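You operate a simulated robot arm through the tools that you are given. There is no shell and no other tool. Be economical: measure what you need, move in short steps, check, and stop when the job is done.

You are at the controls of a simulated two-armed robot. One attempt, no reset.

JOB
Roll the tool cart out, raise its side flap and lay the blue pad on it.
Fine: brake off, roll to the yellow floor mark, brake on before the flap goes up; slide the flap bolt out under it before you load it.

It is judged by the outcome, as a careful person would: the job done as asked, and still so three seconds after it is handed in. It fails if anything else is knocked over, pushed out of place, dropped, spilled or broken.

ROBOT AND FRAMES
Two 7-joint arms with two-finger parallel grippers on one trunk, on a base that drives. Base frame: it is fixed to the floor where the robot stands at the start and does not move with it; the origin is under the middle of the robot, x ahead of it, y to its left, z up. Readings come in mm, rad, newtons and seconds.
The left shoulder is at the start at [70, 163, 920], the right one opposite. With the tool pointing down near the work surface each hand reaches from about 380 to 880 mm from the robot's upright axis, wherever it stands, measured 20 degrees to its own side. Places, roughly: cart side flap [1200, 600, 600]; flap bolt [1000, 500, 700]; panel cart [1400, 1000, 500]; tool cart [1000, 100, 400]; tool cart brake knob [700, 0, 600]; tool cart drawer [1000, 300, 600]; top of the cart side flap [1200, 600, 600]. Payload 3.43 kg a hand.
The tool frame of a hand sits at the grasp point between the pads (the TCP): z along the fingers, y along the line on which they close. The tips reach 34 mm beyond it. Largest opening 128 mm; finger width 24, thickness 12; the body of the gripper, 48 by 130 mm, starts 96 mm behind the TCP.
Orientation is that of the tool frame in the base frame, as [roll, pitch, yaw] about the fixed x, y, z axes, in that order (R = Rz(yaw) Ry(pitch) Rx(roll)). With the fingers straight down and closing along the base's y, the tool's x points along the base's -x, its y along +y and its z along -z.

CONTROLS
- The arms move only by the tool servo_tool. It takes "left_rows", "right_rows" or both (then of equal length, played together; a hand with none holds still); each is a list of rows, each a list of 7 numbers: the turn, a rotation vector about the base's x, y, z in units of 180 degrees (1.0 is 180 degrees), then the shift along the base's x, y, z in units of 400 mm (1.0 is 400 mm), then the closure, from 0 (fully open) to 1 (shut). In form: [[wx, wy, wz, tx, ty, tz, grip], ...]. A call has 1 to 8 rows; each row is the pose to reach, as a shift and turn from the pose commanded when the call began. A call with a number of a shift or a turn outside -1 to 1 is refused whole. A row lasts 0.2 s, in which the tool goes at most 50 mm and 0.15 rad; a call with a longer step from one row to the next is refused whole, and so is a gripper value outside its range. Where a pose cannot be reached the arm comes as near as it can. A force on the tool above 40 N (or 10 N above the force at the start of the call, whichever is more), or a blocked arm, ends the call early, and 0.2 s more pass. Each finger travels about 153 mm/s and halts on what it meets, pressing with about 35 N; the grip force reading is that of the motor and also rises with nothing between the fingers. The clock runs only during rows and for 0.2 s after the last one: add rows that repeat a pose to give the fingers time. The reply holds the time, the measured pose of the TCP, the force on the tool along the base axes, the opening and the grip force, in the units named above and with some noise, with the torque about the TCP (base axes, N m) and any sound that the robot's microphone picked up.
- Cameras (640 x 400 px; columns grow to the right, rows downward): "scene" is now at [141.7, -0.5, 1154.6]; the picture's right is [-0.00, -1.00, 0.00], its down [-0.50, 0.00, -0.87] and it looks along [0.87, -0.00, -0.50] (base axes); focal length 251 px, centre (320, 200). "left" rides on the left gripper at [76, 11, -160] in its tool frame; the picture's right is [-0.15, 0.99, 0.00], its down [-0.88, -0.13, -0.46] and it looks along [-0.45, -0.07, 0.89] (tool axes); focal length 234 px, centre (320, 200). "right" rides on the right gripper at [76, -11, -160] in its tool frame; the picture's right is [0.15, 0.99, 0.00], its down [-0.88, 0.13, -0.46] and it looks along [-0.45, 0.07, 0.89] (tool axes); focal length 234 px, centre (320, 200).
- capture(camera): a new picture of that camera. It takes no simulated time.
- slide_trunk(by): slides the trunk up (or, below 0, down) by that many mm; the arms and the scene camera ride with it, the base frame stays. It gives what a move gives, with no picture.
- roll_base(legs): drives the robot by 1 to 6 legs, each [ahead, left, turn to the left] in mm, mm and rad, along the robot's own axes; the way and the turn of a leg run together, so that a leg with both is an arc; at most 1500 mm and 3.142 rad a leg. The arms and the cameras ride along, it lands a little off, and it stops where it bumps. It gives what a move gives.
- turn_head(pan, tilt): turns the head with the scene camera to pan (to the left, within 1.501 rad either way) and tilt (down, from -0.506 to 1.204), counted from straight ahead of the robot. It gives what a move gives.
- measure_at(camera, pixels): for up to 12 pixels [column, row] of the newest picture of that camera ("zoom" is the newest enlarged one), the place [x, y, z] in the base frame of the surface seen there, good to about 3 mm. It takes no simulated time.
- enlarge(camera, box): a new picture of the part [left, top, right, bottom] of that camera's present view, enlarged. It takes no simulated time.
- close_job(): hands the job in; it is judged then, once.

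Go step by step. Measure first, check grasps and placings, and put right what went wrong. The budget is 80 turns and 62 pictures, counting those below and the enlarged ones. Unless the task says otherwise, let go and move clear before handing in, and close with one line.

The tools are called after ">>>" by a JSON object that holds its "op" and its "data". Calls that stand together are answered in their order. servo_tool: Moves the arms, as the interface text tells. Its arguments: {"type":"object","properties":{"left_rows":{"type":"array","items":{"type":"array","items":{"type":"number"}}},"right_rows":{"type":"array","items":{"type":"array","items":{"type":"number"}}}},"required":[]} The other tools are called the same way: slide_trunk (by) slides the trunk up or down; roll_base (legs) drives the base; turn_head (pan, tilt) turns the head that bears the scene camera; capture (camera) takes a picture; measure_at (camera, pixels) gives the place of the surface under pixels of a picture; enlarge (camera, box) takes an enlarged picture of a part of a camera's view; close_job () hands the job in.

At the start:

```text
time: 0.0
left_position: [623.5, 363.5, 1023.8]
left_orientation: [3.14, -0.002, -3.141]
left_contact_force: [-1.0, -0.3, -0.2]
left_wrist_torque: [0.03, -0.01, 0.01]
left_gripper_width: 128.0
left_grasp_force: 0.0
right_position: [676.3, -240.4, 999.2]
right_orientation: [-3.141, 0.0, -3.141]
right_contact_force: [-0.6, 0.3, 0.6]
right_wrist_torque: [0.01, 0.0, -0.02]
right_gripper_width: 128.1
right_grasp_force: 0.1
trunk travel left (down, up): [-400.0, 540.0]
robot x, y, heading: [2.3, 1.7, -0.0]
head pan, tilt: [-0.003, 0.524]
```

scene: 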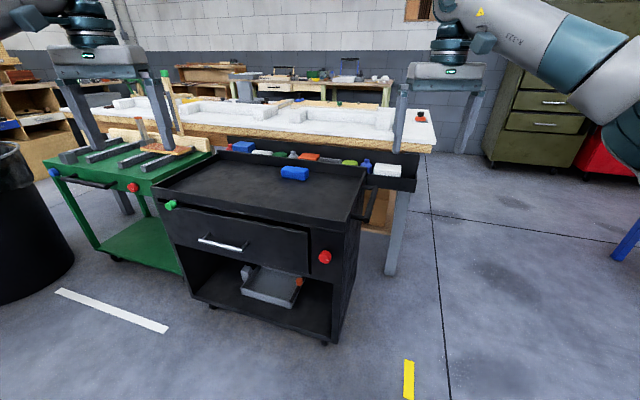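
right: 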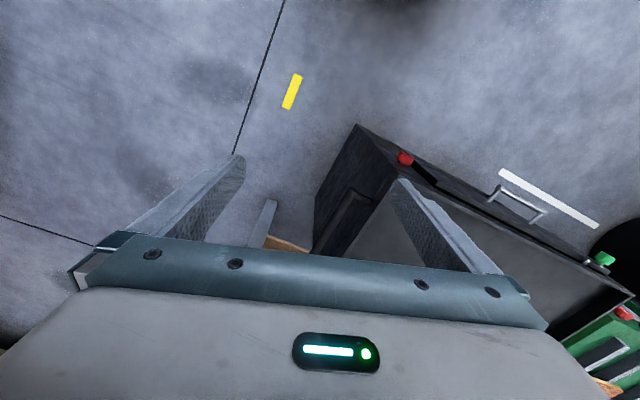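
left: 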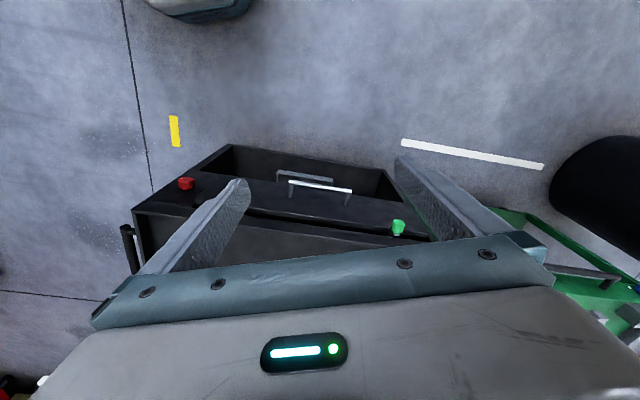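

I see the black tool cart with the red knob at (325,257), the green knob at (170,205), the blue pad at (294,173) and the yellow mark at (408,380). I'll enlarge the cart and measure the main points.

>>> {"op": "enlarge", "data": {"camera": "scene", "box": [130, 120, 450, 400]}}

>>> {"op": "measure_at", "data": {"camera": "scene", "pixels": [[325, 257], [170, 205], [294, 173], [408, 362], [408, 398], [222, 243], [155, 185], [352, 214], [365, 172], [218, 152], [133, 187], [325, 345]]}}

```text
1.43 times, centred on (290, 260) of scene
```

zoom: 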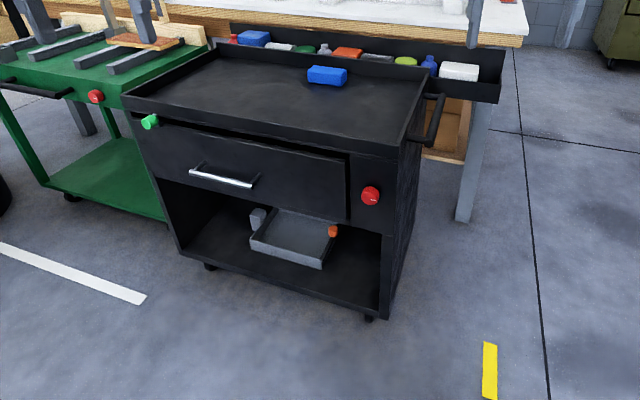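

```text
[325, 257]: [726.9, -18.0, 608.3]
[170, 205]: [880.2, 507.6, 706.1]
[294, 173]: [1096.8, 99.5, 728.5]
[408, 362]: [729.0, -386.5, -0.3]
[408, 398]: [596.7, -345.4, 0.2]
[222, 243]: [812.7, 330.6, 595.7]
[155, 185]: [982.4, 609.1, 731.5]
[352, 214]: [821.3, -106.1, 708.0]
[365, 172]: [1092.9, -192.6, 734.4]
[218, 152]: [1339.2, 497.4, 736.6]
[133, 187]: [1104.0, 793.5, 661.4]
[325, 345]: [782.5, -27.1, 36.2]
```

The cart is yawed about 16° and the mark lies about 290 mm to its right, parallel to its side. I need closer looks at the knobs, the pad and the left side.

>>> {"op": "enlarge", "data": {"camera": "scene", "box": [200, 130, 420, 268]}}

>>> {"op": "enlarge", "data": {"camera": "scene", "box": [130, 140, 258, 220]}}

>>> {"op": "enlarge", "data": {"camera": "left", "box": [120, 100, 440, 300]}}

```text
2.90 times, centred on (310, 199) of scene
```

zoom: 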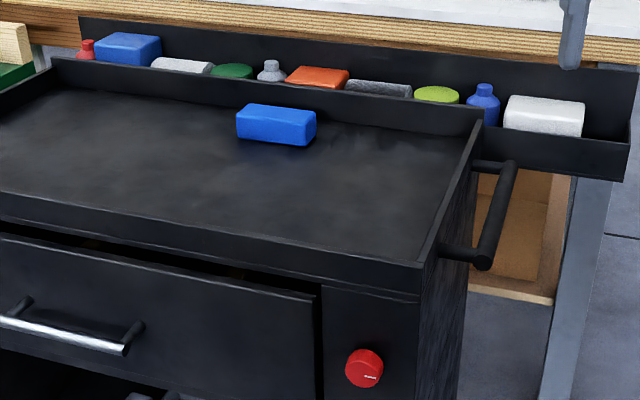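

```text
5.00 times, centred on (194, 180) of scene
```

zoom: 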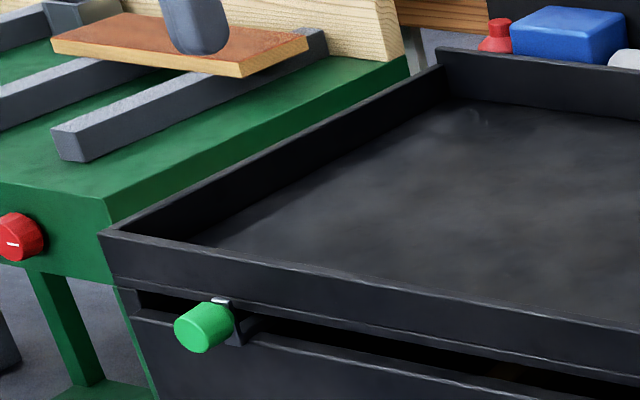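

```text
2.00 times, centred on (280, 200) of left
```

zoom: 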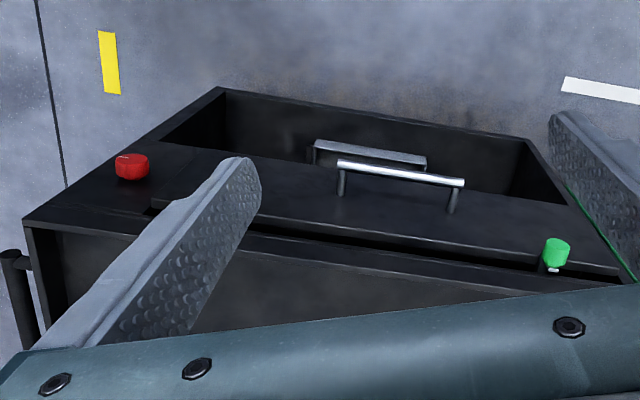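

The red knob looks rotary with a white index line, and the green bolt knob rides in a slot along the front. I'll measure the handle, the knob and the cart corners.

>>> {"op": "turn_head", "data": {"pan": -0.1, "tilt": 0.8}}

>>> {"op": "capture", "data": {"camera": "scene"}}

>>> {"op": "enlarge", "data": {"camera": "scene", "box": [240, 60, 400, 260]}}

```text
time: 0.8
left_position: [623.4, 363.0, 1024.5]
left_orientation: [-3.141, -0.003, -3.141]
left_contact_force: [0.3, -0.1, 0.7]
left_wrist_torque: [0.0, 0.01, 0.02]
left_gripper_width: 128.1
left_grasp_force: 0.0
right_position: [676.0, -238.9, 999.5]
right_orientation: [-3.141, 0.001, 3.141]
right_contact_force: [0.3, 0.1, -0.5]
right_wrist_torque: [-0.05, -0.02, 0.01]
right_gripper_width: 128.0
right_grasp_force: 0.1
trunk travel left (down, up): [-400.0, 540.0]
robot x, y, heading: [-1.4, -1.4, -0.001]
head pan, tilt: [-0.099, 0.799]
```

```text
54 pictures are left
```

scene: 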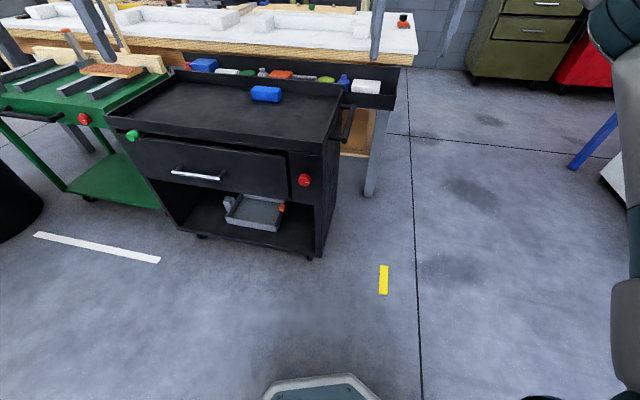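

```text
2.00 times, centred on (320, 160) of scene
```

zoom: 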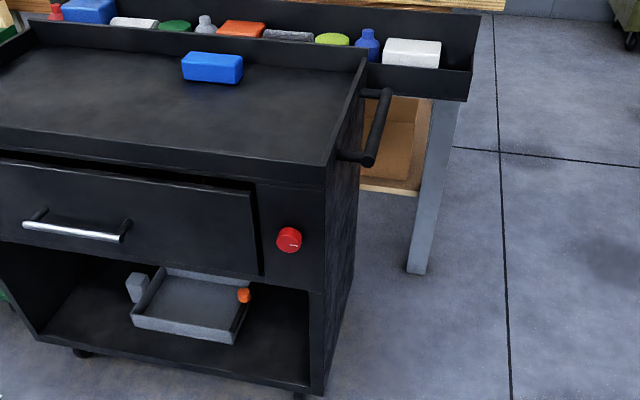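

Now I'll measure the handle, mark corners, cart corners and knob.

>>> {"op": "measure_at", "data": {"camera": "zoom", "pixels": [[370, 160], [377, 130], [384, 95], [323, 172], [365, 62], [289, 239], [262, 231], [318, 388], [324, 298], [350, 155], [345, 260], [300, 398]]}}

>>> {"op": "measure_at", "data": {"camera": "scene", "pixels": [[381, 266], [387, 267], [380, 293], [387, 293], [320, 378], [107, 118], [186, 72], [132, 135], [254, 95], [280, 97], [372, 190], [112, 125]]}}

```text
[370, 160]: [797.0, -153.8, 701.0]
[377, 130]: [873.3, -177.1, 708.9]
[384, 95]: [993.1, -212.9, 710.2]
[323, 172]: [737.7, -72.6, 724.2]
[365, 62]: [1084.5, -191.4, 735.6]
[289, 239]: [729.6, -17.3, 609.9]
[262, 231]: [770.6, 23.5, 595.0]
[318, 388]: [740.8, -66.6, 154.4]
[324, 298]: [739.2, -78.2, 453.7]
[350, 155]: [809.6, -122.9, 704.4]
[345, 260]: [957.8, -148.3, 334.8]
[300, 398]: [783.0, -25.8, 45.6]
```

```text
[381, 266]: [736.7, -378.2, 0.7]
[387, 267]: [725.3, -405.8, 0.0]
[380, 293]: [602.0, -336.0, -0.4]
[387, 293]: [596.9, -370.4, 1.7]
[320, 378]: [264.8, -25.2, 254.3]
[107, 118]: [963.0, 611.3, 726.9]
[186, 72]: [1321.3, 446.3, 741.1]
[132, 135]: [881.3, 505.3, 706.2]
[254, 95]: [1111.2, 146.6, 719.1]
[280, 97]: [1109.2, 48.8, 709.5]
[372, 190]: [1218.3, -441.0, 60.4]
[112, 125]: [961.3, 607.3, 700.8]
```

Cart axes: pull direction u≈(-0.31,-0.95), front normal v≈(-0.95,0.31); the right side is about 306 mm from the mark centre. I'll bring the right hand horizontally in front of the red knob at about (730,-17,609).

>>> {"op": "servo_tool", "data": {"right_rows": [[-0.0072, -0.045, -0.0072, -0.012, 0.0586, -0.0886, 0.3], [-0.0144, -0.09, -0.0144, -0.024, 0.1172, -0.1772, 0.3], [-0.0217, -0.1351, -0.0217, -0.036, 0.1758, -0.2658, 0.3], [-0.0289, -0.1801, -0.0289, -0.048, 0.2344, -0.3544, 0.3], [-0.0361, -0.2252, -0.0361, -0.06, 0.293, -0.443, 0.3], [-0.0433, -0.2702, -0.0433, -0.072, 0.3516, -0.5316, 0.3], [-0.0505, -0.3153, -0.0505, -0.084, 0.4102, -0.6202, 0.3], [-0.0577, -0.3603, -0.0577, -0.096, 0.4688, -0.7088, 0.3]]}}

>>> {"op": "servo_tool", "data": {"right_rows": [[-0.0072, -0.045, -0.0072, -0.012, 0.0586, -0.0886, 0.3], [-0.0144, -0.09, -0.0144, -0.024, 0.1172, -0.1772, 0.3], [-0.0217, -0.1351, -0.0217, -0.036, 0.1758, -0.2658, 0.3], [-0.0217, -0.1351, -0.0217, -0.036, 0.1758, -0.2658, 0.3]]}}

>>> {"op": "capture", "data": {"camera": "right"}}

```text
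time: 2.6
left_position: [623.7, 364.2, 1022.8]
left_orientation: [3.141, -0.002, 3.141]
left_contact_force: [-0.4, 0.3, -0.8]
left_wrist_torque: [-0.02, -0.02, -0.03]
left_gripper_width: 128.0
left_grasp_force: 0.1
right_position: [637.1, -49.8, 714.6]
right_orientation: [-3.017, 1.141, 3.015]
right_contact_force: [0.3, -0.3, -0.5]
right_wrist_torque: [-0.04, -0.02, -0.01]
right_gripper_width: 89.5
right_grasp_force: 0.1
trunk travel left (down, up): [-400.0, 540.0]
robot x, y, heading: [0.9, -1.8, -0.0]
head pan, tilt: [-0.099, 0.799]
```

```text
time: 3.6
left_position: [621.5, 361.9, 1024.2]
left_orientation: [3.141, 0.001, -3.14]
left_contact_force: [0.9, -0.2, -0.3]
left_wrist_torque: [0.01, -0.02, 0.0]
left_gripper_width: 128.1
left_grasp_force: 0.1
right_position: [625.1, 17.6, 609.7]
right_orientation: [0.655, 1.568, 0.337]
right_contact_force: [0.4, 0.0, 0.6]
right_wrist_torque: [0.02, -0.05, 0.02]
right_gripper_width: 89.7
right_grasp_force: 0.0
trunk travel left (down, up): [-400.0, 540.0]
robot x, y, heading: [-1.3, -1.3, 0.001]
head pan, tilt: [-0.099, 0.799]
```

```text
52 pictures are left
```

right: 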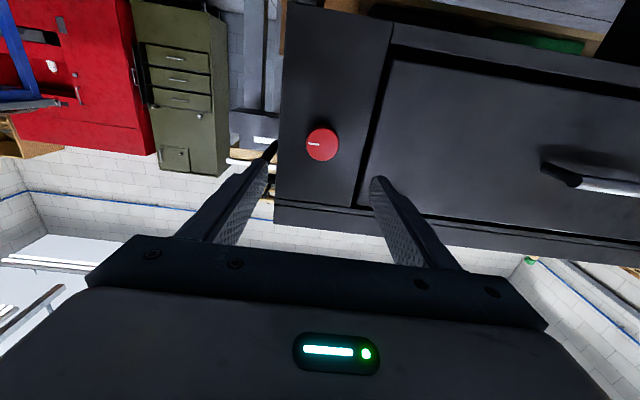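

The hand is aligned in front of the red knob (322,144), whose white index points to the robot's right. I'll measure the knob from here.

>>> {"op": "enlarge", "data": {"camera": "right", "box": [270, 100, 390, 190]}}

>>> {"op": "measure_at", "data": {"camera": "right", "pixels": [[308, 144], [322, 129], [322, 159], [337, 144], [322, 144], [350, 170], [300, 185], [350, 110], [386, 110], [345, 207]]}}

```text
4.44 times, centred on (330, 145) of right
```

zoom: 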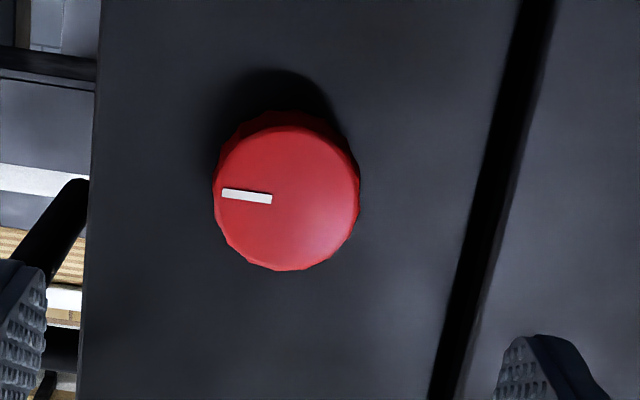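

```text
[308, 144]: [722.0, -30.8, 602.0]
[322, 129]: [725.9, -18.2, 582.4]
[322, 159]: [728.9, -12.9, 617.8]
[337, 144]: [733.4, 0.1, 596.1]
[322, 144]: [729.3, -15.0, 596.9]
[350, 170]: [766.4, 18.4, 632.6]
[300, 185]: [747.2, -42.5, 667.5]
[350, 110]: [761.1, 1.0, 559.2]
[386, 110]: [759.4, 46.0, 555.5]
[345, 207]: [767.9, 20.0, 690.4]
```

The knob centre is at about (727,-15,600), 36 mm wide, protruding 25 mm. I'll advance and close on it.

>>> {"op": "servo_tool", "data": {"right_rows": [[0, 0, 0, 0.08, -0.025, -0.012, 0.35], [0, 0, 0, 0.16, -0.05, -0.0238, 0.35], [0, 0, 0, 0.2325, -0.0742, -0.0238, 0.4], [0, 0, 0, 0.2325, -0.0742, -0.0238, 0.8], [0, 0, 0, 0.2325, -0.0742, -0.0238, 0.9], [0, 0, 0, 0.2325, -0.0742, -0.0238, 0.9]]}}

>>> {"op": "enlarge", "data": {"camera": "right", "box": [220, 80, 420, 220]}}

```text
time: 5.0
left_position: [623.9, 365.5, 1022.6]
left_orientation: [-3.14, -0.003, -3.14]
left_contact_force: [0.0, -0.1, 0.4]
left_wrist_torque: [0.02, 0.0, -0.04]
left_gripper_width: 128.2
left_grasp_force: 0.1
right_position: [716.4, -12.2, 598.0]
right_orientation: [-2.761, 1.567, -3.073]
right_contact_force: [10.8, 13.9, 0.1]
right_wrist_torque: [0.14, 0.48, -0.03]
right_gripper_width: 39.6
right_grasp_force: 45.4
trunk travel left (down, up): [-400.0, 540.0]
robot x, y, heading: [1.5, 0.2, -0.002]
head pan, tilt: [-0.099, 0.799]
```

```text
2.86 times, centred on (320, 150) of right
```

zoom: 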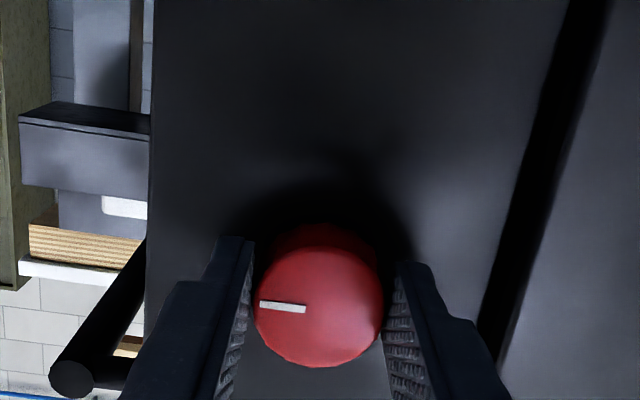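

The knob is held (39.6 mm). I'll try a small turn, counter-clockwise as seen from the front, and watch the torque.

>>> {"op": "servo_tool", "data": {"right_rows": [[-0.0418, 0.0137, 0, 0.2325, -0.0742, -0.0238, 0.9]]}}

```text
refused: row 1 steps farther than a row can; nothing moved
```

Shifts are counted from this call's start, so I'll send zero shift.

>>> {"op": "servo_tool", "data": {"right_rows": [[-0.0418, 0.0137, 0, 0, 0, 0, 0.9], [-0.0836, 0.0274, 0, 0, 0, 0, 0.9], [-0.1254, 0.0411, 0, 0, 0, 0, 0.9]]}}

>>> {"op": "enlarge", "data": {"camera": "right", "box": [220, 80, 420, 220]}}

```text
time: 5.8
left_position: [625.1, 364.1, 1022.6]
left_orientation: [-3.139, -0.004, -3.142]
left_contact_force: [0.4, -0.4, -0.1]
left_wrist_torque: [-0.01, -0.02, 0.06]
left_gripper_width: 128.1
left_grasp_force: 0.1
right_position: [716.2, -11.9, 599.6]
right_orientation: [-1.575, 1.152, -1.891]
right_contact_force: [14.4, 13.4, -5.0]
right_wrist_torque: [-0.11, -0.23, 0.06]
right_gripper_width: 39.7
right_grasp_force: 45.0
trunk travel left (down, up): [-400.0, 540.0]
robot x, y, heading: [-0.4, -2.1, -0.003]
head pan, tilt: [-0.099, 0.799]
```

```text
2.86 times, centred on (320, 150) of right
```

zoom: 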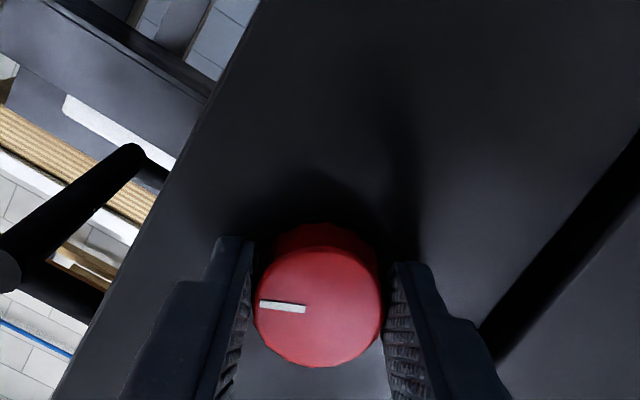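

The knob turns with the hand at little torque. I'll continue to about 90°.

>>> {"op": "servo_tool", "data": {"right_rows": [[-0.0418, 0.0137, 0, 0, 0, 0, 0.9], [-0.0836, 0.0274, 0, 0, 0, 0, 0.9], [-0.1254, 0.0411, 0, 0, 0, 0, 0.9], [-0.1672, 0.0548, 0, 0, 0, 0, 0.9], [-0.209, 0.0685, 0, 0, 0, 0, 0.9], [-0.2508, 0.0822, 0, 0, 0, 0, 0.9], [-0.2926, 0.0959, 0, 0, 0, 0, 0.9], [-0.3344, 0.1096, 0, 0, 0, 0, 0.9]]}}

>>> {"op": "capture", "data": {"camera": "right"}}

```text
time: 7.6
left_position: [622.3, 362.2, 1024.6]
left_orientation: [-3.141, -0.003, -3.141]
left_contact_force: [-1.3, -0.1, 0.7]
left_wrist_torque: [0.02, 0.01, -0.03]
left_gripper_width: 128.0
left_grasp_force: 0.0
right_position: [716.6, -14.5, 600.6]
right_orientation: [-1.568, 0.05, -1.89]
right_contact_force: [-1.7, -8.3, 1.3]
right_wrist_torque: [0.25, 0.69, -1.43]
right_gripper_width: 39.8
right_grasp_force: 45.3
trunk travel left (down, up): [-400.0, 540.0]
robot x, y, heading: [1.2, 1.7, 0.001]
head pan, tilt: [-0.099, 0.799]
```

```text
48 pictures are left
```

right: 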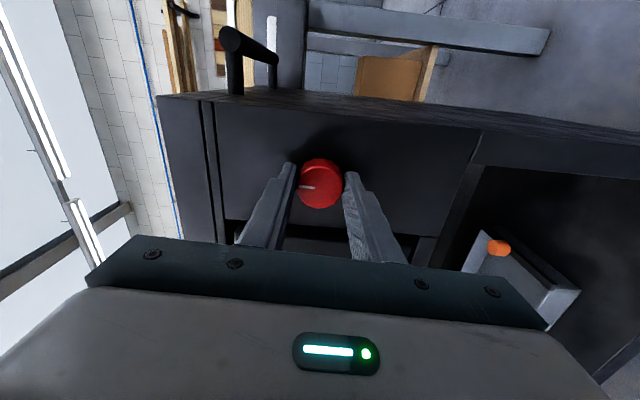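

The index now points up (about 84–87° turned). I'll turn a bit more to find the stop or detent.

>>> {"op": "servo_tool", "data": {"right_rows": [[-0.0304, 0.01, 0, 0, 0, 0, 0.9], [-0.0608, 0.02, 0, 0, 0, 0, 0.9]]}}

>>> {"op": "enlarge", "data": {"camera": "right", "box": [270, 140, 370, 220]}}

```text
time: 8.2
left_position: [624.6, 363.9, 1023.8]
left_orientation: [-3.14, -0.002, -3.141]
left_contact_force: [0.1, 0.1, -0.2]
left_wrist_torque: [0.01, -0.04, -0.05]
left_gripper_width: 128.0
left_grasp_force: 0.1
right_position: [716.3, -10.1, 598.5]
right_orientation: [-1.57, -0.151, -1.885]
right_contact_force: [3.1, -2.8, -2.6]
right_wrist_torque: [0.2, -0.28, -0.49]
right_gripper_width: 39.3
right_grasp_force: 45.4
trunk travel left (down, up): [-400.0, 540.0]
robot x, y, heading: [3.1, -2.5, -0.001]
head pan, tilt: [-0.099, 0.799]
```

```text
5.00 times, centred on (320, 180) of right
```

zoom: 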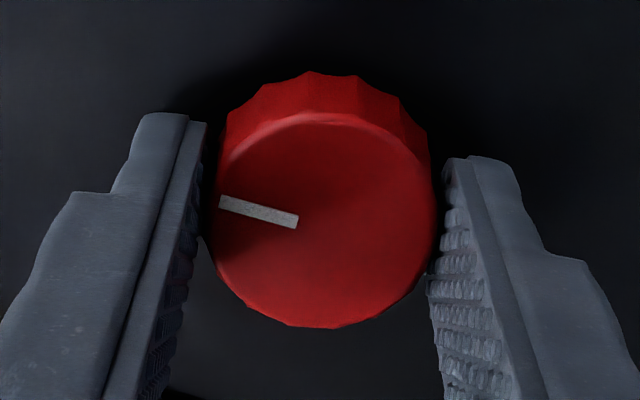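

The knob slips at its stop, so it is at 90°. I'll open and back straight off along the normal.

>>> {"op": "servo_tool", "data": {"right_rows": [[0, 0, 0, 0, 0, 0, 0.4], [0, 0, 0, 0, 0, 0, 0.4], [0, 0, 0, -0.095, 0.031, 0, 0.4], [0.0228, -0.0075, 0, -0.19, 0.062, 0, 0.4], [0.0456, -0.015, 0, -0.285, 0.093, 0, 0.4], [0.0456, -0.015, 0, -0.36, 0.118, 0.05, 0.4]]}}

>>> {"op": "enlarge", "data": {"camera": "right", "box": [240, 100, 420, 220]}}

```text
time: 9.6
left_position: [624.0, 363.1, 1023.7]
left_orientation: [-3.142, -0.001, -3.141]
left_contact_force: [-0.7, -0.8, -0.4]
left_wrist_torque: [0.05, -0.01, -0.02]
left_gripper_width: 127.9
left_grasp_force: 0.1
right_position: [604.4, 36.1, 624.5]
right_orientation: [-1.582, -0.003, -1.889]
right_contact_force: [0.3, -0.6, -0.4]
right_wrist_torque: [0.0, 0.02, 0.07]
right_gripper_width: 76.8
right_grasp_force: 0.1
right hand out of reach, approached as far as the arm can: row 5, 6
trunk travel left (down, up): [-400.0, 540.0]
robot x, y, heading: [-0.4, 2.5, 0.001]
head pan, tilt: [-0.099, 0.799]
```

```text
3.33 times, centred on (330, 160) of right
```

zoom: 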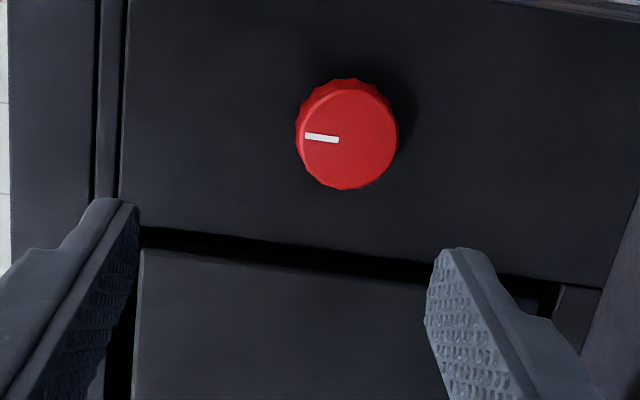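

The index now points up, so the brake should be off. Next I'll turn the hand fingers-down with closing along the cart's pull direction, lifting as I go.

>>> {"op": "servo_tool", "data": {"right_rows": [[0.0324, 0.0164, -0.0257, 0, -0.05, 0.08, 0.4], [0.0648, 0.0327, -0.0513, 0, -0.1, 0.16, 0.4], [0.0972, 0.0491, -0.077, 0, -0.15, 0.24, 0.4], [0.1296, 0.0655, -0.1026, 0, -0.2, 0.32, 0.4], [0.162, 0.0818, -0.1283, 0, -0.25, 0.4, 0.4], [0.1943, 0.0982, -0.154, 0, -0.3, 0.48, 0.4], [0.2267, 0.1146, -0.1796, 0, -0.35, 0.56, 0.4], [0.2591, 0.131, -0.2053, 0, -0.4, 0.64, 0.4]]}}

>>> {"op": "servo_tool", "data": {"right_rows": [[0.0324, 0.0164, -0.0257, 0, 0, 0, 0.4], [0.0648, 0.0327, -0.0513, 0, 0, 0, 0.4], [0.0972, 0.0491, -0.077, 0, 0, 0, 0.4], [0.1296, 0.0655, -0.1026, 0, 0, 0, 0.4], [0.162, 0.0818, -0.1283, 0, 0, 0, 0.4], [0.1943, 0.0982, -0.154, 0, 0, 0, 0.4], [0.2267, 0.1146, -0.1796, 0, 0, 0, 0.4], [0.2267, 0.1146, -0.1796, 0, 0, 0, 0.4]]}}

>>> {"op": "roll_base", "data": {"legs": [[50, -150, 0]]}}

>>> {"op": "capture", "data": {"camera": "right"}}

```text
time: 11.4
left_position: [623.6, 362.8, 1025.1]
left_orientation: [3.141, 0.0, -3.14]
left_contact_force: [-0.2, -0.1, 0.4]
left_wrist_torque: [-0.01, -0.01, 0.01]
left_gripper_width: 128.3
left_grasp_force: 0.1
right_position: [605.0, -121.7, 878.2]
right_orientation: [-2.416, 0.339, -2.735]
right_contact_force: [-1.2, -0.4, 0.3]
right_wrist_torque: [0.04, -0.01, 0.01]
right_gripper_width: 76.5
right_grasp_force: 0.0
trunk travel left (down, up): [-400.0, 540.0]
robot x, y, heading: [-4.8, 1.0, 0.0]
head pan, tilt: [-0.099, 0.799]
```

```text
time: 13.2
left_position: [623.5, 362.0, 1025.2]
left_orientation: [-3.141, -0.001, 3.14]
left_contact_force: [-1.2, 0.5, -1.0]
left_wrist_torque: [0.0, 0.02, 0.02]
left_gripper_width: 127.8
left_grasp_force: 0.0
right_position: [603.7, -120.0, 878.1]
right_orientation: [3.141, 0.001, 2.823]
right_contact_force: [-0.9, -0.1, 0.3]
right_wrist_torque: [-0.01, 0.01, 0.0]
right_gripper_width: 76.8
right_grasp_force: 0.2
trunk travel left (down, up): [-400.0, 540.0]
robot x, y, heading: [0.5, -1.4, 0.003]
head pan, tilt: [-0.099, 0.799]
```

```text
time: 14.6
left_position: [672.8, 213.6, 1025.1]
left_orientation: [-3.141, -0.002, 3.141]
left_contact_force: [0.1, 0.6, 0.8]
left_wrist_torque: [0.04, -0.03, 0.03]
left_gripper_width: 127.9
left_grasp_force: 0.1
right_position: [654.9, -269.9, 879.5]
right_orientation: [-3.142, -0.001, 2.824]
right_contact_force: [-0.2, -0.2, 0.4]
right_wrist_torque: [0.06, 0.03, 0.0]
right_gripper_width: 76.6
right_grasp_force: 0.1
trunk travel left (down, up): [-400.0, 540.0]
robot x, y, heading: [51.5, -149.7, -0.005]
head pan, tilt: [-0.099, 0.799]
```

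```text
45 pictures are left
```

right: 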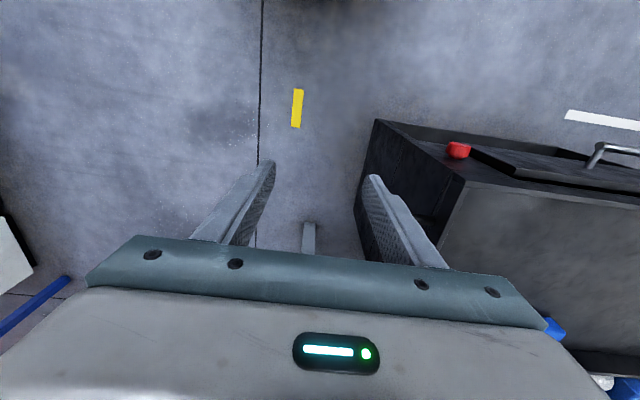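

I'll move above the handle's mid part at about (884,-184), staying high, and look before descending.

>>> {"op": "servo_tool", "data": {"right_rows": [[0, 0, 0, 0.095, 0.036, 0, 0.53], [0, 0, 0, 0.19, 0.072, 0, 0.53], [0, 0, 0, 0.285, 0.108, 0, 0.53], [0, 0, 0, 0.38, 0.143, -0.02, 0.53], [0, 0, 0, 0.475, 0.179, -0.05, 0.53], [0, 0, 0, 0.573, 0.215, -0.07, 0.53], [0, 0, 0, 0.573, 0.215, -0.07, 0.53]]}}

>>> {"op": "capture", "data": {"camera": "right"}}

>>> {"op": "capture", "data": {"camera": "scene"}}

```text
time: 16.2
left_position: [672.8, 216.5, 1025.3]
left_orientation: [-3.14, -0.001, -3.14]
left_contact_force: [-0.3, 0.0, 0.3]
left_wrist_torque: [-0.07, -0.03, -0.01]
left_gripper_width: 128.1
left_grasp_force: 0.0
right_position: [846.9, -197.3, 840.0]
right_orientation: [-3.14, 0.001, 2.827]
right_contact_force: [0.8, -0.3, -0.3]
right_wrist_torque: [-0.04, -0.01, 0.03]
right_gripper_width: 60.3
right_grasp_force: 0.1
right hand out of reach, approached as far as the arm can: row 6, 7
trunk travel left (down, up): [-400.0, 540.0]
robot x, y, heading: [51.3, -150.1, 0.001]
head pan, tilt: [-0.099, 0.799]
```

```text
44 pictures are left
```

right: 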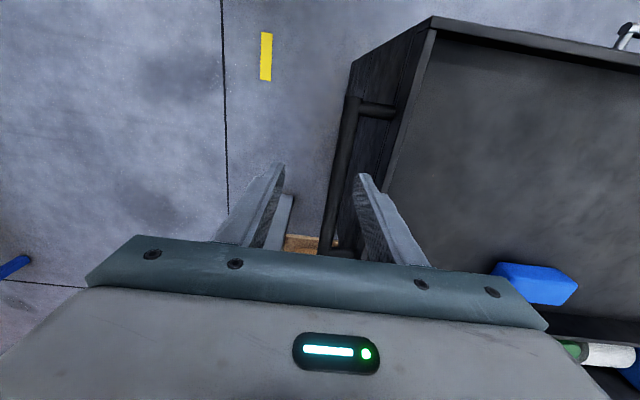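

```text
43 pictures are left
```

scene: 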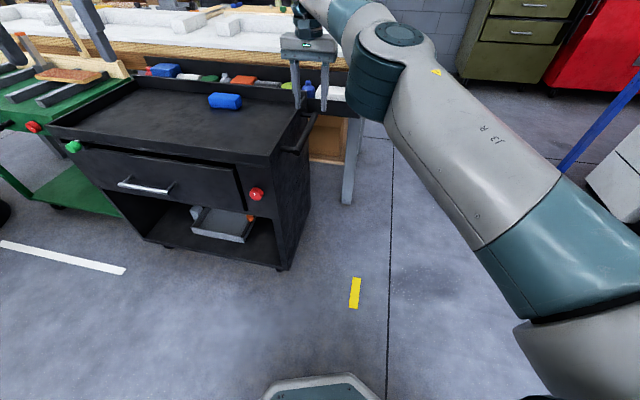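

The arm is at its limit, so I'll drive 60 mm ahead. I'll also measure the bar from the hand camera, around (345,150).

>>> {"op": "measure_at", "data": {"camera": "right", "pixels": [[352, 105], [345, 150], [335, 200], [328, 240], [380, 108]]}}

>>> {"op": "roll_base", "data": {"legs": [[70, 0, 0]]}}

```text
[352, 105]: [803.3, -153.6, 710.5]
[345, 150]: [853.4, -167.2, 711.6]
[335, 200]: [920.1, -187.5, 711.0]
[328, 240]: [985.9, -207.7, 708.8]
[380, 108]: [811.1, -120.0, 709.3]
```

```text
time: 17.2
left_position: [742.5, 214.1, 1022.2]
left_orientation: [3.142, -0.002, -3.14]
left_contact_force: [-0.7, -0.1, -0.5]
left_wrist_torque: [0.0, 0.04, -0.02]
left_gripper_width: 128.0
left_grasp_force: 0.0
right_position: [917.4, -198.3, 838.6]
right_orientation: [-3.141, -0.002, 2.825]
right_contact_force: [-0.1, 0.0, 0.4]
right_wrist_torque: [0.01, 0.01, 0.0]
right_gripper_width: 60.4
right_grasp_force: 0.1
trunk travel left (down, up): [-400.0, 540.0]
robot x, y, heading: [119.1, -148.0, 0.002]
head pan, tilt: [-0.099, 0.799]
```

The bar's top is at z≈711 and its mid at (893,-179). I'll align and descend over it, then close.

>>> {"op": "servo_tool", "data": {"right_rows": [[0, 0, 0, -0.06, 0.047, -0.02, 0.53], [0, 0, 0, -0.06, 0.047, -0.12, 0.53], [0, 0, 0, -0.06, 0.047, -0.22, 0.53], [0, 0, 0, -0.06, 0.047, -0.3, 0.53], [0, 0, 0, -0.06, 0.047, -0.345, 0.53]]}}

>>> {"op": "capture", "data": {"camera": "right"}}

```text
time: 18.4
left_position: [741.7, 214.3, 1024.4]
left_orientation: [-3.141, -0.002, -3.141]
left_contact_force: [0.8, 0.7, -0.7]
left_wrist_torque: [-0.05, 0.02, -0.01]
left_gripper_width: 127.9
left_grasp_force: 0.1
right_position: [894.4, -178.2, 699.7]
right_orientation: [-3.14, 0.0, 2.824]
right_contact_force: [-0.3, 0.2, 0.1]
right_wrist_torque: [0.04, 0.01, -0.03]
right_gripper_width: 60.2
right_grasp_force: 0.0
trunk travel left (down, up): [-400.0, 540.0]
robot x, y, heading: [117.5, -144.8, 0.001]
head pan, tilt: [-0.099, 0.799]
```

```text
42 pictures are left
```

right: 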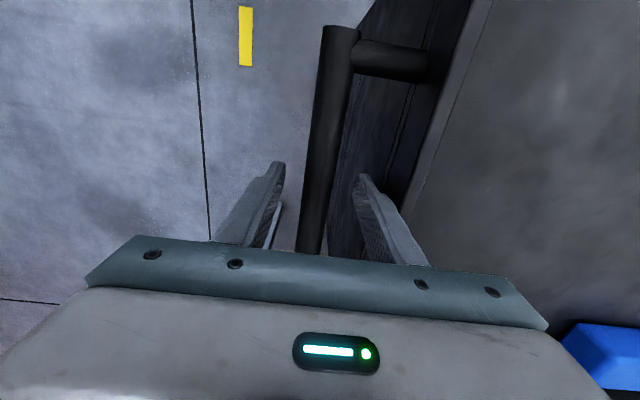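

The bar sits between the fingers. I'll close on it, then pull gently 30 mm to test the brake.

>>> {"op": "servo_tool", "data": {"right_rows": [[0, 0, 0, 0, 0, 0, 0.9], [0, 0, 0, 0, 0, 0, 0.95], [0, 0, 0, -0.0039, -0.0119, 0, 0.95], [0, 0, 0, -0.0078, -0.0238, 0, 0.95], [0, 0, 0, -0.0156, -0.0475, 0, 0.95], [0, 0, 0, -0.0234, -0.0713, 0, 0.95]]}}

>>> {"op": "capture", "data": {"camera": "scene"}}

```text
time: 19.8
left_position: [742.7, 215.5, 1023.3]
left_orientation: [-3.14, -0.003, 3.141]
left_contact_force: [-0.3, 0.0, -0.1]
left_wrist_torque: [0.01, 0.03, -0.01]
left_gripper_width: 128.1
left_grasp_force: 0.0
right_position: [884.6, -208.0, 701.2]
right_orientation: [-3.136, 0.002, 2.823]
right_contact_force: [6.6, 3.1, -0.2]
right_wrist_torque: [-0.41, -1.02, -0.04]
right_gripper_width: 21.6
right_grasp_force: 44.5
trunk travel left (down, up): [-400.0, 540.0]
robot x, y, heading: [117.1, -149.3, -0.0]
head pan, tilt: [-0.099, 0.799]
```

```text
41 pictures are left
```

scene: 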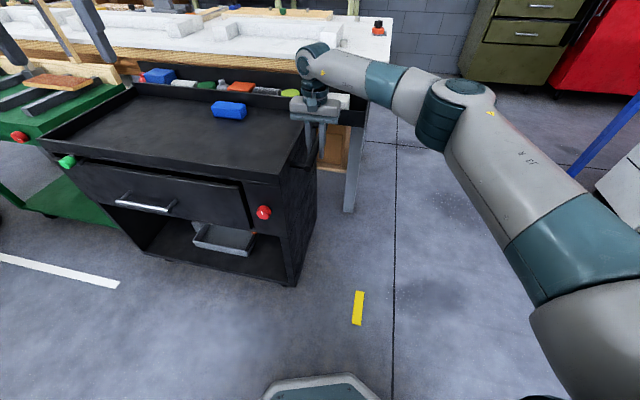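

The cart rolls with little force. I'll check its corners and the front caster.

>>> {"op": "measure_at", "data": {"camera": "scene", "pixels": [[279, 179], [291, 279], [287, 284], [283, 283], [140, 237], [65, 161], [355, 292], [363, 293], [353, 325], [361, 326]]}}

>>> {"op": "enlarge", "data": {"camera": "scene", "box": [100, 200, 400, 340]}}

```text
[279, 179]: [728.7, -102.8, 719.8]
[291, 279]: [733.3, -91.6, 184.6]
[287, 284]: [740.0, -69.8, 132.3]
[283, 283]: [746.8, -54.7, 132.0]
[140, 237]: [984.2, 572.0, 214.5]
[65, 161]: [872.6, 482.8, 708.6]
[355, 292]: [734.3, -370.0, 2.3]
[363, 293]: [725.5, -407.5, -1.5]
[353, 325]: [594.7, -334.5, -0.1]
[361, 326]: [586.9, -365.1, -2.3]
```

```text
2.13 times, centred on (250, 270) of scene
```

zoom: 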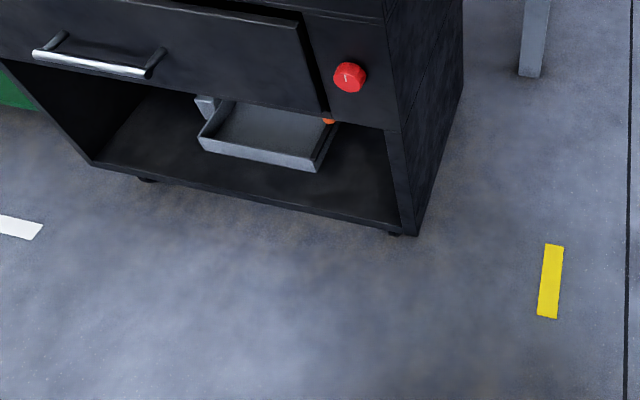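

The right side is at u≈-130 and moved straight, leaving about 276 mm to the mark centre. I'll pull on smoothly in two calls.

>>> {"op": "servo_tool", "data": {"right_rows": [[0, 0, 0, -0.0078, -0.0238, 0, 0.95], [0, 0, 0, -0.0234, -0.0713, 0, 0.95], [0, 0, 0, -0.0429, -0.1306, 0, 0.95], [0, 0, 0, -0.0624, -0.19, 0, 0.95], [0, 0, 0, -0.0819, -0.2494, 0, 0.95], [0, 0, 0, -0.1014, -0.3088, 0, 0.95], [0, 0, 0, -0.117, -0.3563, 0, 0.95], [0, 0, 0, -0.1248, -0.38, 0, 0.95]]}}

>>> {"op": "capture", "data": {"camera": "scene"}}

```text
time: 21.6
left_position: [743.4, 214.8, 1023.0]
left_orientation: [-3.141, -0.003, 3.141]
left_contact_force: [-0.1, -0.3, -0.4]
left_wrist_torque: [-0.01, -0.03, 0.0]
left_gripper_width: 127.7
left_grasp_force: 0.1
right_position: [832.5, -362.6, 701.3]
right_orientation: [-3.138, -0.002, 2.824]
right_contact_force: [5.8, 1.4, -2.8]
right_wrist_torque: [0.29, 0.61, 0.1]
right_gripper_width: 21.5
right_grasp_force: 45.4
trunk travel left (down, up): [-400.0, 540.0]
robot x, y, heading: [115.5, -148.0, -0.002]
head pan, tilt: [-0.099, 0.799]
```

```text
39 pictures are left
```

scene: 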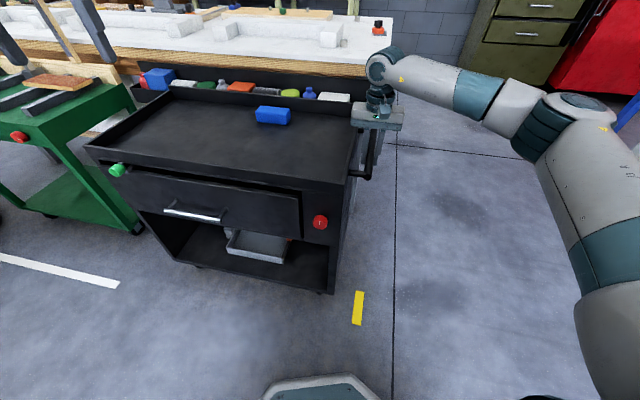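

All steady; the pad stayed put. About 114 mm remain.

>>> {"op": "servo_tool", "data": {"right_rows": [[0, 0, 0, -0.0078, -0.0238, 0, 0.95], [0, 0, 0, -0.0234, -0.0713, 0, 0.95], [0, 0, 0, -0.0429, -0.1306, 0, 0.95], [0, 0, 0, -0.0624, -0.19, 0, 0.95], [0, 0, 0, -0.078, -0.2375, 0, 0.95], [0, 0, 0, -0.0858, -0.2613, 0, 0.95], [0, 0, 0, -0.0889, -0.2708, 0, 0.95], [0, 0, 0, -0.0889, -0.2708, 0, 0.95]]}}

>>> {"op": "capture", "data": {"camera": "scene"}}

```text
time: 23.4
left_position: [745.5, 215.3, 1022.9]
left_orientation: [-3.141, -0.004, -3.14]
left_contact_force: [-0.6, 0.3, -0.1]
left_wrist_torque: [0.0, 0.01, -0.01]
left_gripper_width: 127.7
left_grasp_force: 0.0
right_position: [798.6, -469.9, 700.0]
right_orientation: [-3.139, 0.0, 2.826]
right_contact_force: [9.8, 4.5, -9.3]
right_wrist_torque: [0.14, 0.06, -0.14]
right_gripper_width: 21.7
right_grasp_force: 44.8
trunk travel left (down, up): [-400.0, 540.0]
robot x, y, heading: [117.3, -149.5, 0.002]
head pan, tilt: [-0.099, 0.799]
```

```text
38 pictures are left
```

scene: 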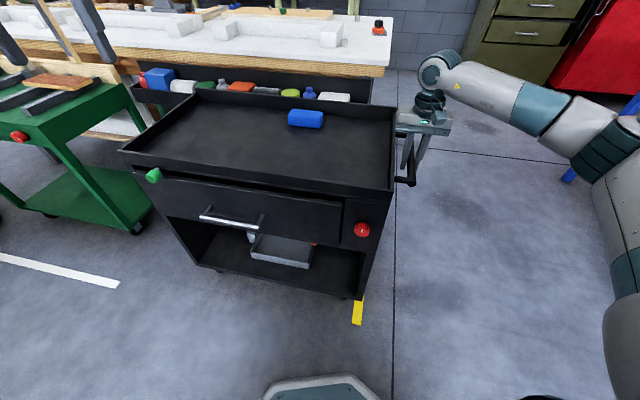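

>>> {"op": "measure_at", "data": {"camera": "scene", "pixels": [[393, 192], [395, 108], [362, 230], [372, 262], [355, 315], [357, 300], [153, 176], [122, 152], [218, 95], [362, 285], [365, 278]]}}

>>> {"op": "enlarge", "data": {"camera": "scene", "box": [300, 200, 440, 340]}}

```text
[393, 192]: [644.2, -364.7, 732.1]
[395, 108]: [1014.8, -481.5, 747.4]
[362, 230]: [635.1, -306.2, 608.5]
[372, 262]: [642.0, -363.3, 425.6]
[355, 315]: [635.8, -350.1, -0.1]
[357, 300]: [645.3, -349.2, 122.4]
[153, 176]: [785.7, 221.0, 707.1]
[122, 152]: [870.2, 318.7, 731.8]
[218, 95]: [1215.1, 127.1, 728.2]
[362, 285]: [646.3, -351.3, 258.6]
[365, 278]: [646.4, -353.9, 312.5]
```

```text
2.86 times, centred on (370, 270) of scene
```

zoom: 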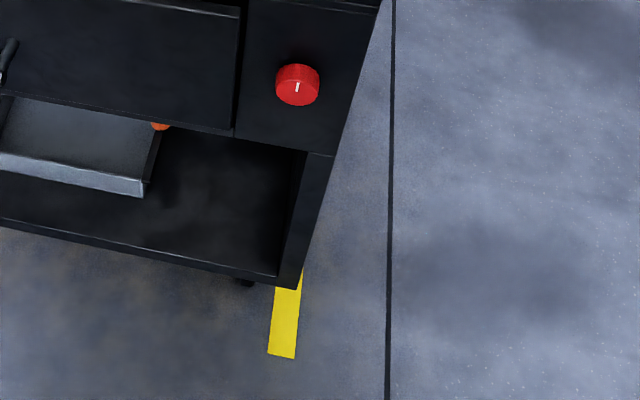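

The right edge lies over the mark (edge u≈146 against the mark's 147). I'll release the handle, lift, and back the robot off to re-approach the brake knob.

>>> {"op": "servo_tool", "data": {"right_rows": [[0, 0, 0, 0, 0, 0, 0.53], [0, 0, 0, 0, 0, 0, 0.53], [0, 0, 0, 0, 0, 0.1, 0.53], [0, 0, 0, 0, 0, 0.2, 0.53], [0, 0, 0, 0, 0, 0.3, 0.53], [0, 0, 0, 0, 0, 0.4, 0.53]]}}

>>> {"op": "roll_base", "data": {"legs": [[-215, 0, 0]]}}

>>> {"op": "servo_tool", "data": {"right_rows": [[-0.0324, -0.0164, 0.0257, -0.008, 0.0325, 0, 0.4], [-0.0648, -0.0327, 0.0513, -0.016, 0.065, 0, 0.4], [-0.0972, -0.0491, 0.077, -0.024, 0.0975, 0, 0.4], [-0.1296, -0.0655, 0.1026, -0.032, 0.13, 0, 0.4], [-0.162, -0.0818, 0.1283, -0.04, 0.1625, 0, 0.4], [-0.1943, -0.0982, 0.154, -0.048, 0.195, 0, 0.4], [-0.2267, -0.1146, 0.1796, -0.056, 0.2275, 0, 0.4], [-0.2591, -0.131, 0.2053, -0.064, 0.26, 0, 0.4]]}}

```text
time: 24.8
left_position: [742.4, 214.9, 1024.3]
left_orientation: [-3.141, -0.002, -3.14]
left_contact_force: [-0.6, -0.3, 0.2]
left_wrist_torque: [-0.01, -0.01, 0.01]
left_gripper_width: 128.0
left_grasp_force: 0.1
right_position: [798.5, -468.5, 862.0]
right_orientation: [-3.141, -0.002, 2.823]
right_contact_force: [-0.3, -0.3, -0.2]
right_wrist_torque: [-0.03, -0.02, -0.04]
right_gripper_width: 60.5
right_grasp_force: 0.1
trunk travel left (down, up): [-400.0, 540.0]
robot x, y, heading: [115.8, -151.1, -0.0]
head pan, tilt: [-0.099, 0.799]
```

```text
time: 26.5
left_position: [527.2, 209.0, 1024.7]
left_orientation: [3.141, 0.001, 3.135]
left_contact_force: [-0.4, -0.1, -0.1]
left_wrist_torque: [-0.05, -0.03, 0.02]
left_gripper_width: 128.1
left_grasp_force: 0.0
right_position: [578.1, -474.7, 860.6]
right_orientation: [-3.141, 0.002, 2.816]
right_contact_force: [-0.3, -0.6, -0.4]
right_wrist_torque: [-0.01, 0.0, -0.01]
right_gripper_width: 60.1
right_grasp_force: 0.0
trunk travel left (down, up): [-400.0, 540.0]
robot x, y, heading: [-93.8, -144.9, -0.008]
head pan, tilt: [-0.099, 0.799]
```

```text
time: 28.3
left_position: [527.5, 211.0, 1024.0]
left_orientation: [-3.14, -0.002, 3.134]
left_contact_force: [-0.4, 0.4, 0.1]
left_wrist_torque: [-0.01, 0.02, 0.02]
left_gripper_width: 127.7
left_grasp_force: 0.0
right_position: [552.6, -370.5, 863.1]
right_orientation: [-2.296, 0.346, -2.617]
right_contact_force: [0.2, 0.2, -0.5]
right_wrist_torque: [0.0, 0.01, 0.01]
right_gripper_width: 76.7
right_grasp_force: 0.0
trunk travel left (down, up): [-400.0, 540.0]
robot x, y, heading: [-100.0, -150.0, -0.012]
head pan, tilt: [-0.099, 0.799]
```

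Continuing the rotation while moving down in front of the knob.

>>> {"op": "servo_tool", "data": {"right_rows": [[-0.0324, -0.0164, 0.0257, 0.001, 0.0318, -0.0936, 0.4], [-0.0648, -0.0327, 0.0513, 0.002, 0.0636, -0.1872, 0.4], [-0.0972, -0.0491, 0.077, 0.003, 0.0954, -0.2808, 0.4], [-0.1296, -0.0655, 0.1026, 0.004, 0.1272, -0.3744, 0.4], [-0.162, -0.0818, 0.1283, 0.005, 0.159, -0.468, 0.4], [-0.1943, -0.0982, 0.154, 0.006, 0.1908, -0.5616, 0.4], [-0.2267, -0.1146, 0.1796, 0.007, 0.2226, -0.6552, 0.4], [-0.2267, -0.1146, 0.1796, 0.007, 0.2226, -0.6552, 0.4]]}}

>>> {"op": "capture", "data": {"camera": "right"}}

```text
time: 30.1
left_position: [526.7, 208.9, 1024.9]
left_orientation: [-3.141, 0.001, 3.134]
left_contact_force: [0.9, -0.3, 0.5]
left_wrist_torque: [0.06, 0.0, 0.0]
left_gripper_width: 128.0
left_grasp_force: 0.1
right_position: [560.8, -270.3, 608.6]
right_orientation: [-1.578, 0.007, -1.896]
right_contact_force: [0.1, 0.1, -0.1]
right_wrist_torque: [0.0, 0.01, 0.02]
right_gripper_width: 76.8
right_grasp_force: 0.1
right hand out of reach, approached as far as the arm can: row 7, 8
trunk travel left (down, up): [-400.0, 540.0]
robot x, y, heading: [-100.0, -145.1, -0.005]
head pan, tilt: [-0.099, 0.799]
```

```text
36 pictures are left
```

right: 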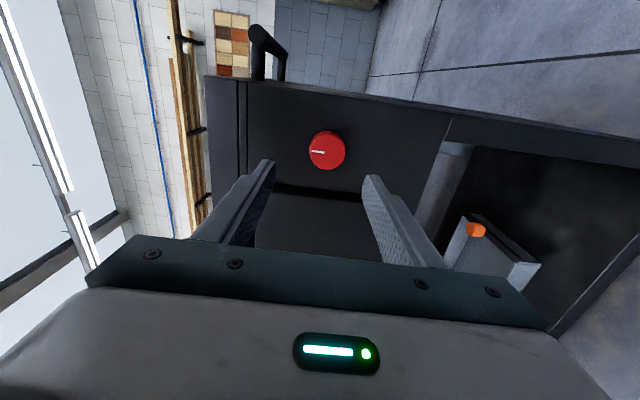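

>>> {"op": "measure_at", "data": {"camera": "right", "pixels": [[311, 151], [344, 149], [327, 134], [327, 166], [327, 149], [290, 150], [380, 160]]}}

```text
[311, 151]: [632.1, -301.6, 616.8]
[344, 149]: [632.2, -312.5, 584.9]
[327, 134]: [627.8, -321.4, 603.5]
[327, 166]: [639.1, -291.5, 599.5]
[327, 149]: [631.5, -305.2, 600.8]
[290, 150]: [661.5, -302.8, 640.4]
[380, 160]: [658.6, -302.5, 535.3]
```

The knob is at (632,-306,601). Since the last row was beyond reach, I'll make a small step and read back the pose.

>>> {"op": "servo_tool", "data": {"right_rows": [[0, 0, 0, 0.07, -0.025, 0, 0.4], [0, 0, 0, 0.07, -0.025, 0, 0.4]]}}

```text
time: 30.7
left_position: [526.9, 209.3, 1025.5]
left_orientation: [3.141, -0.002, 3.135]
left_contact_force: [-0.1, -0.2, 0.1]
left_wrist_torque: [0.03, 0.01, 0.01]
left_gripper_width: 127.8
left_grasp_force: 0.1
right_position: [588.7, -269.3, 615.1]
right_orientation: [-1.574, 0.006, -1.897]
right_contact_force: [0.0, 0.4, 0.8]
right_wrist_torque: [0.02, 0.02, -0.01]
right_gripper_width: 76.7
right_grasp_force: 0.1
right hand out of reach, approached as far as the arm can: row 1, 2
trunk travel left (down, up): [-400.0, 540.0]
robot x, y, heading: [-102.0, -146.8, -0.006]
head pan, tilt: [-0.099, 0.799]
```

The arm is too far to its right side for this orientation, so I'll shift the base 110 mm to the right and re-align.

>>> {"op": "roll_base", "data": {"legs": [[0, -110, 0]]}}

>>> {"op": "servo_tool", "data": {"right_rows": [[0, 0, 0, 0, 0.1, 0, 0.4], [0, 0, 0, 0, 0.2, -0.0325, 0.4], [0, 0, 0, 0, 0.2, -0.0325, 0.4]]}}

```text
time: 31.9
left_position: [526.8, 97.8, 1023.8]
left_orientation: [-3.142, -0.004, 3.136]
left_contact_force: [-0.9, -0.7, -1.4]
left_wrist_torque: [0.07, -0.01, -0.02]
left_gripper_width: 128.2
left_grasp_force: 0.1
right_position: [586.9, -381.3, 614.7]
right_orientation: [-1.576, 0.009, -1.897]
right_contact_force: [-0.4, -0.3, -0.4]
right_wrist_torque: [0.02, 0.0, 0.04]
right_gripper_width: 76.7
right_grasp_force: 0.1
trunk travel left (down, up): [-400.0, 540.0]
robot x, y, heading: [-99.1, -263.7, -0.01]
head pan, tilt: [-0.099, 0.799]
```

```text
time: 32.7
left_position: [526.9, 97.6, 1025.2]
left_orientation: [3.141, -0.002, 3.136]
left_contact_force: [0.2, 0.7, -0.3]
left_wrist_torque: [-0.03, 0.0, -0.01]
left_gripper_width: 127.9
left_grasp_force: 0.1
right_position: [586.2, -300.7, 602.6]
right_orientation: [-1.575, 0.008, -1.897]
right_contact_force: [0.1, 0.1, 0.2]
right_wrist_torque: [0.01, 0.01, 0.02]
right_gripper_width: 76.7
right_grasp_force: 0.0
trunk travel left (down, up): [-400.0, 540.0]
robot x, y, heading: [-99.0, -261.3, -0.011]
head pan, tilt: [-0.099, 0.799]
```

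Reach is good now. I'll advance the last 37 mm and close.

>>> {"op": "servo_tool", "data": {"right_rows": [[0, 0, 0, 0.045, 0, -0.004, 0.4], [0, 0, 0, 0.0905, -0.004, -0.006, 0.4], [0, 0, 0, 0.0905, -0.004, -0.006, 0.7], [0, 0, 0, 0.0905, -0.004, -0.006, 0.9], [0, 0, 0, 0.0905, -0.004, -0.006, 0.9]]}}

>>> {"op": "enlarge", "data": {"camera": "right", "box": [250, 120, 390, 220]}}

```text
time: 33.9
left_position: [526.6, 98.5, 1023.9]
left_orientation: [3.141, -0.002, 3.133]
left_contact_force: [0.5, -0.9, 0.6]
left_wrist_torque: [-0.02, 0.01, -0.01]
left_gripper_width: 128.0
left_grasp_force: 0.1
right_position: [623.1, -302.0, 600.1]
right_orientation: [-1.575, 0.008, -1.897]
right_contact_force: [4.3, 0.6, 5.2]
right_wrist_torque: [-0.21, -0.75, -0.06]
right_gripper_width: 39.7
right_grasp_force: 44.7
trunk travel left (down, up): [-400.0, 540.0]
robot x, y, heading: [-98.7, -260.9, -0.006]
head pan, tilt: [-0.099, 0.799]
```

```text
4.00 times, centred on (320, 170) of right
```

zoom: 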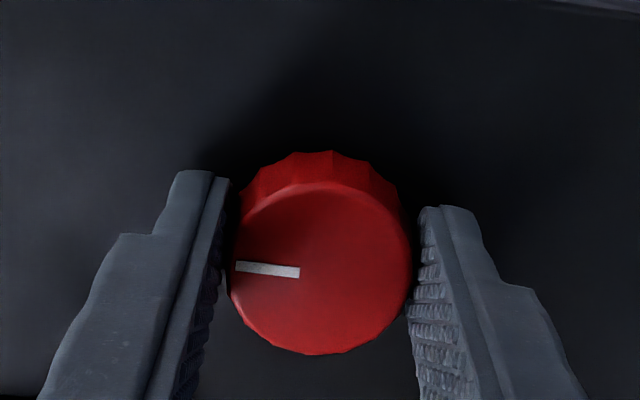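

Gripped. I'll turn it back clockwise by about 90° (plus a little to seat it at the stop).

>>> {"op": "servo_tool", "data": {"right_rows": [[0.0418, -0.0137, 0, 0, 0, 0, 0.9], [0.0836, -0.0274, 0, 0, 0, 0, 0.9], [0.1254, -0.0411, 0, 0, 0, 0, 0.9], [0.1672, -0.0548, 0, 0, 0, 0, 0.9], [0.209, -0.0685, 0, 0, 0, 0, 0.9], [0.2508, -0.0822, 0, 0, 0, 0, 0.9], [0.2926, -0.0959, 0, 0, 0, 0, 0.9], [0.3344, -0.1096, 0, 0, 0, 0, 0.9]]}}

>>> {"op": "servo_tool", "data": {"right_rows": [[0.0418, -0.0137, 0, 0, 0, 0, 0.9], [0.0836, -0.0274, 0, 0, 0, 0, 0.9], [0.1254, -0.0411, 0, 0, 0, 0, 0.9], [0.1672, -0.0548, 0, 0, 0, 0, 0.9]]}}

>>> {"op": "capture", "data": {"camera": "right"}}

```text
time: 35.7
left_position: [525.3, 98.5, 1024.9]
left_orientation: [-3.14, 0.0, 3.136]
left_contact_force: [0.4, 0.7, -0.3]
left_wrist_torque: [0.01, 0.02, 0.0]
left_gripper_width: 128.0
left_grasp_force: 0.2
right_position: [622.3, -300.7, 599.0]
right_orientation: [-1.594, 1.116, -1.908]
right_contact_force: [-12.5, 8.2, 1.5]
right_wrist_torque: [-0.32, -0.99, -0.05]
right_gripper_width: 39.8
right_grasp_force: 45.1
trunk travel left (down, up): [-400.0, 540.0]
robot x, y, heading: [-103.7, -257.0, -0.004]
head pan, tilt: [-0.099, 0.799]
```

```text
time: 36.7
left_position: [526.2, 99.1, 1025.7]
left_orientation: [-3.138, -0.004, 3.134]
left_contact_force: [0.3, 0.0, -0.5]
left_wrist_torque: [-0.02, -0.06, 0.02]
left_gripper_width: 127.9
left_grasp_force: 0.0
right_position: [623.3, -301.4, 598.6]
right_orientation: [1.681, 1.475, 1.371]
right_contact_force: [-7.0, 14.5, -2.4]
right_wrist_torque: [-0.54, 0.01, -0.51]
right_gripper_width: 39.7
right_grasp_force: 44.8
trunk travel left (down, up): [-400.0, 540.0]
robot x, y, heading: [-102.5, -258.1, -0.003]
head pan, tilt: [-0.099, 0.799]
```

```text
34 pictures are left
```

right: 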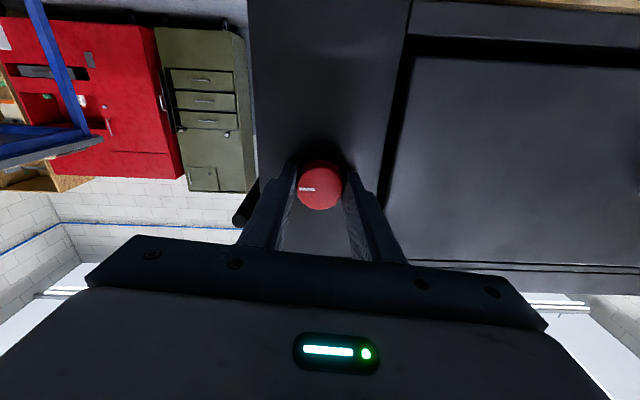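

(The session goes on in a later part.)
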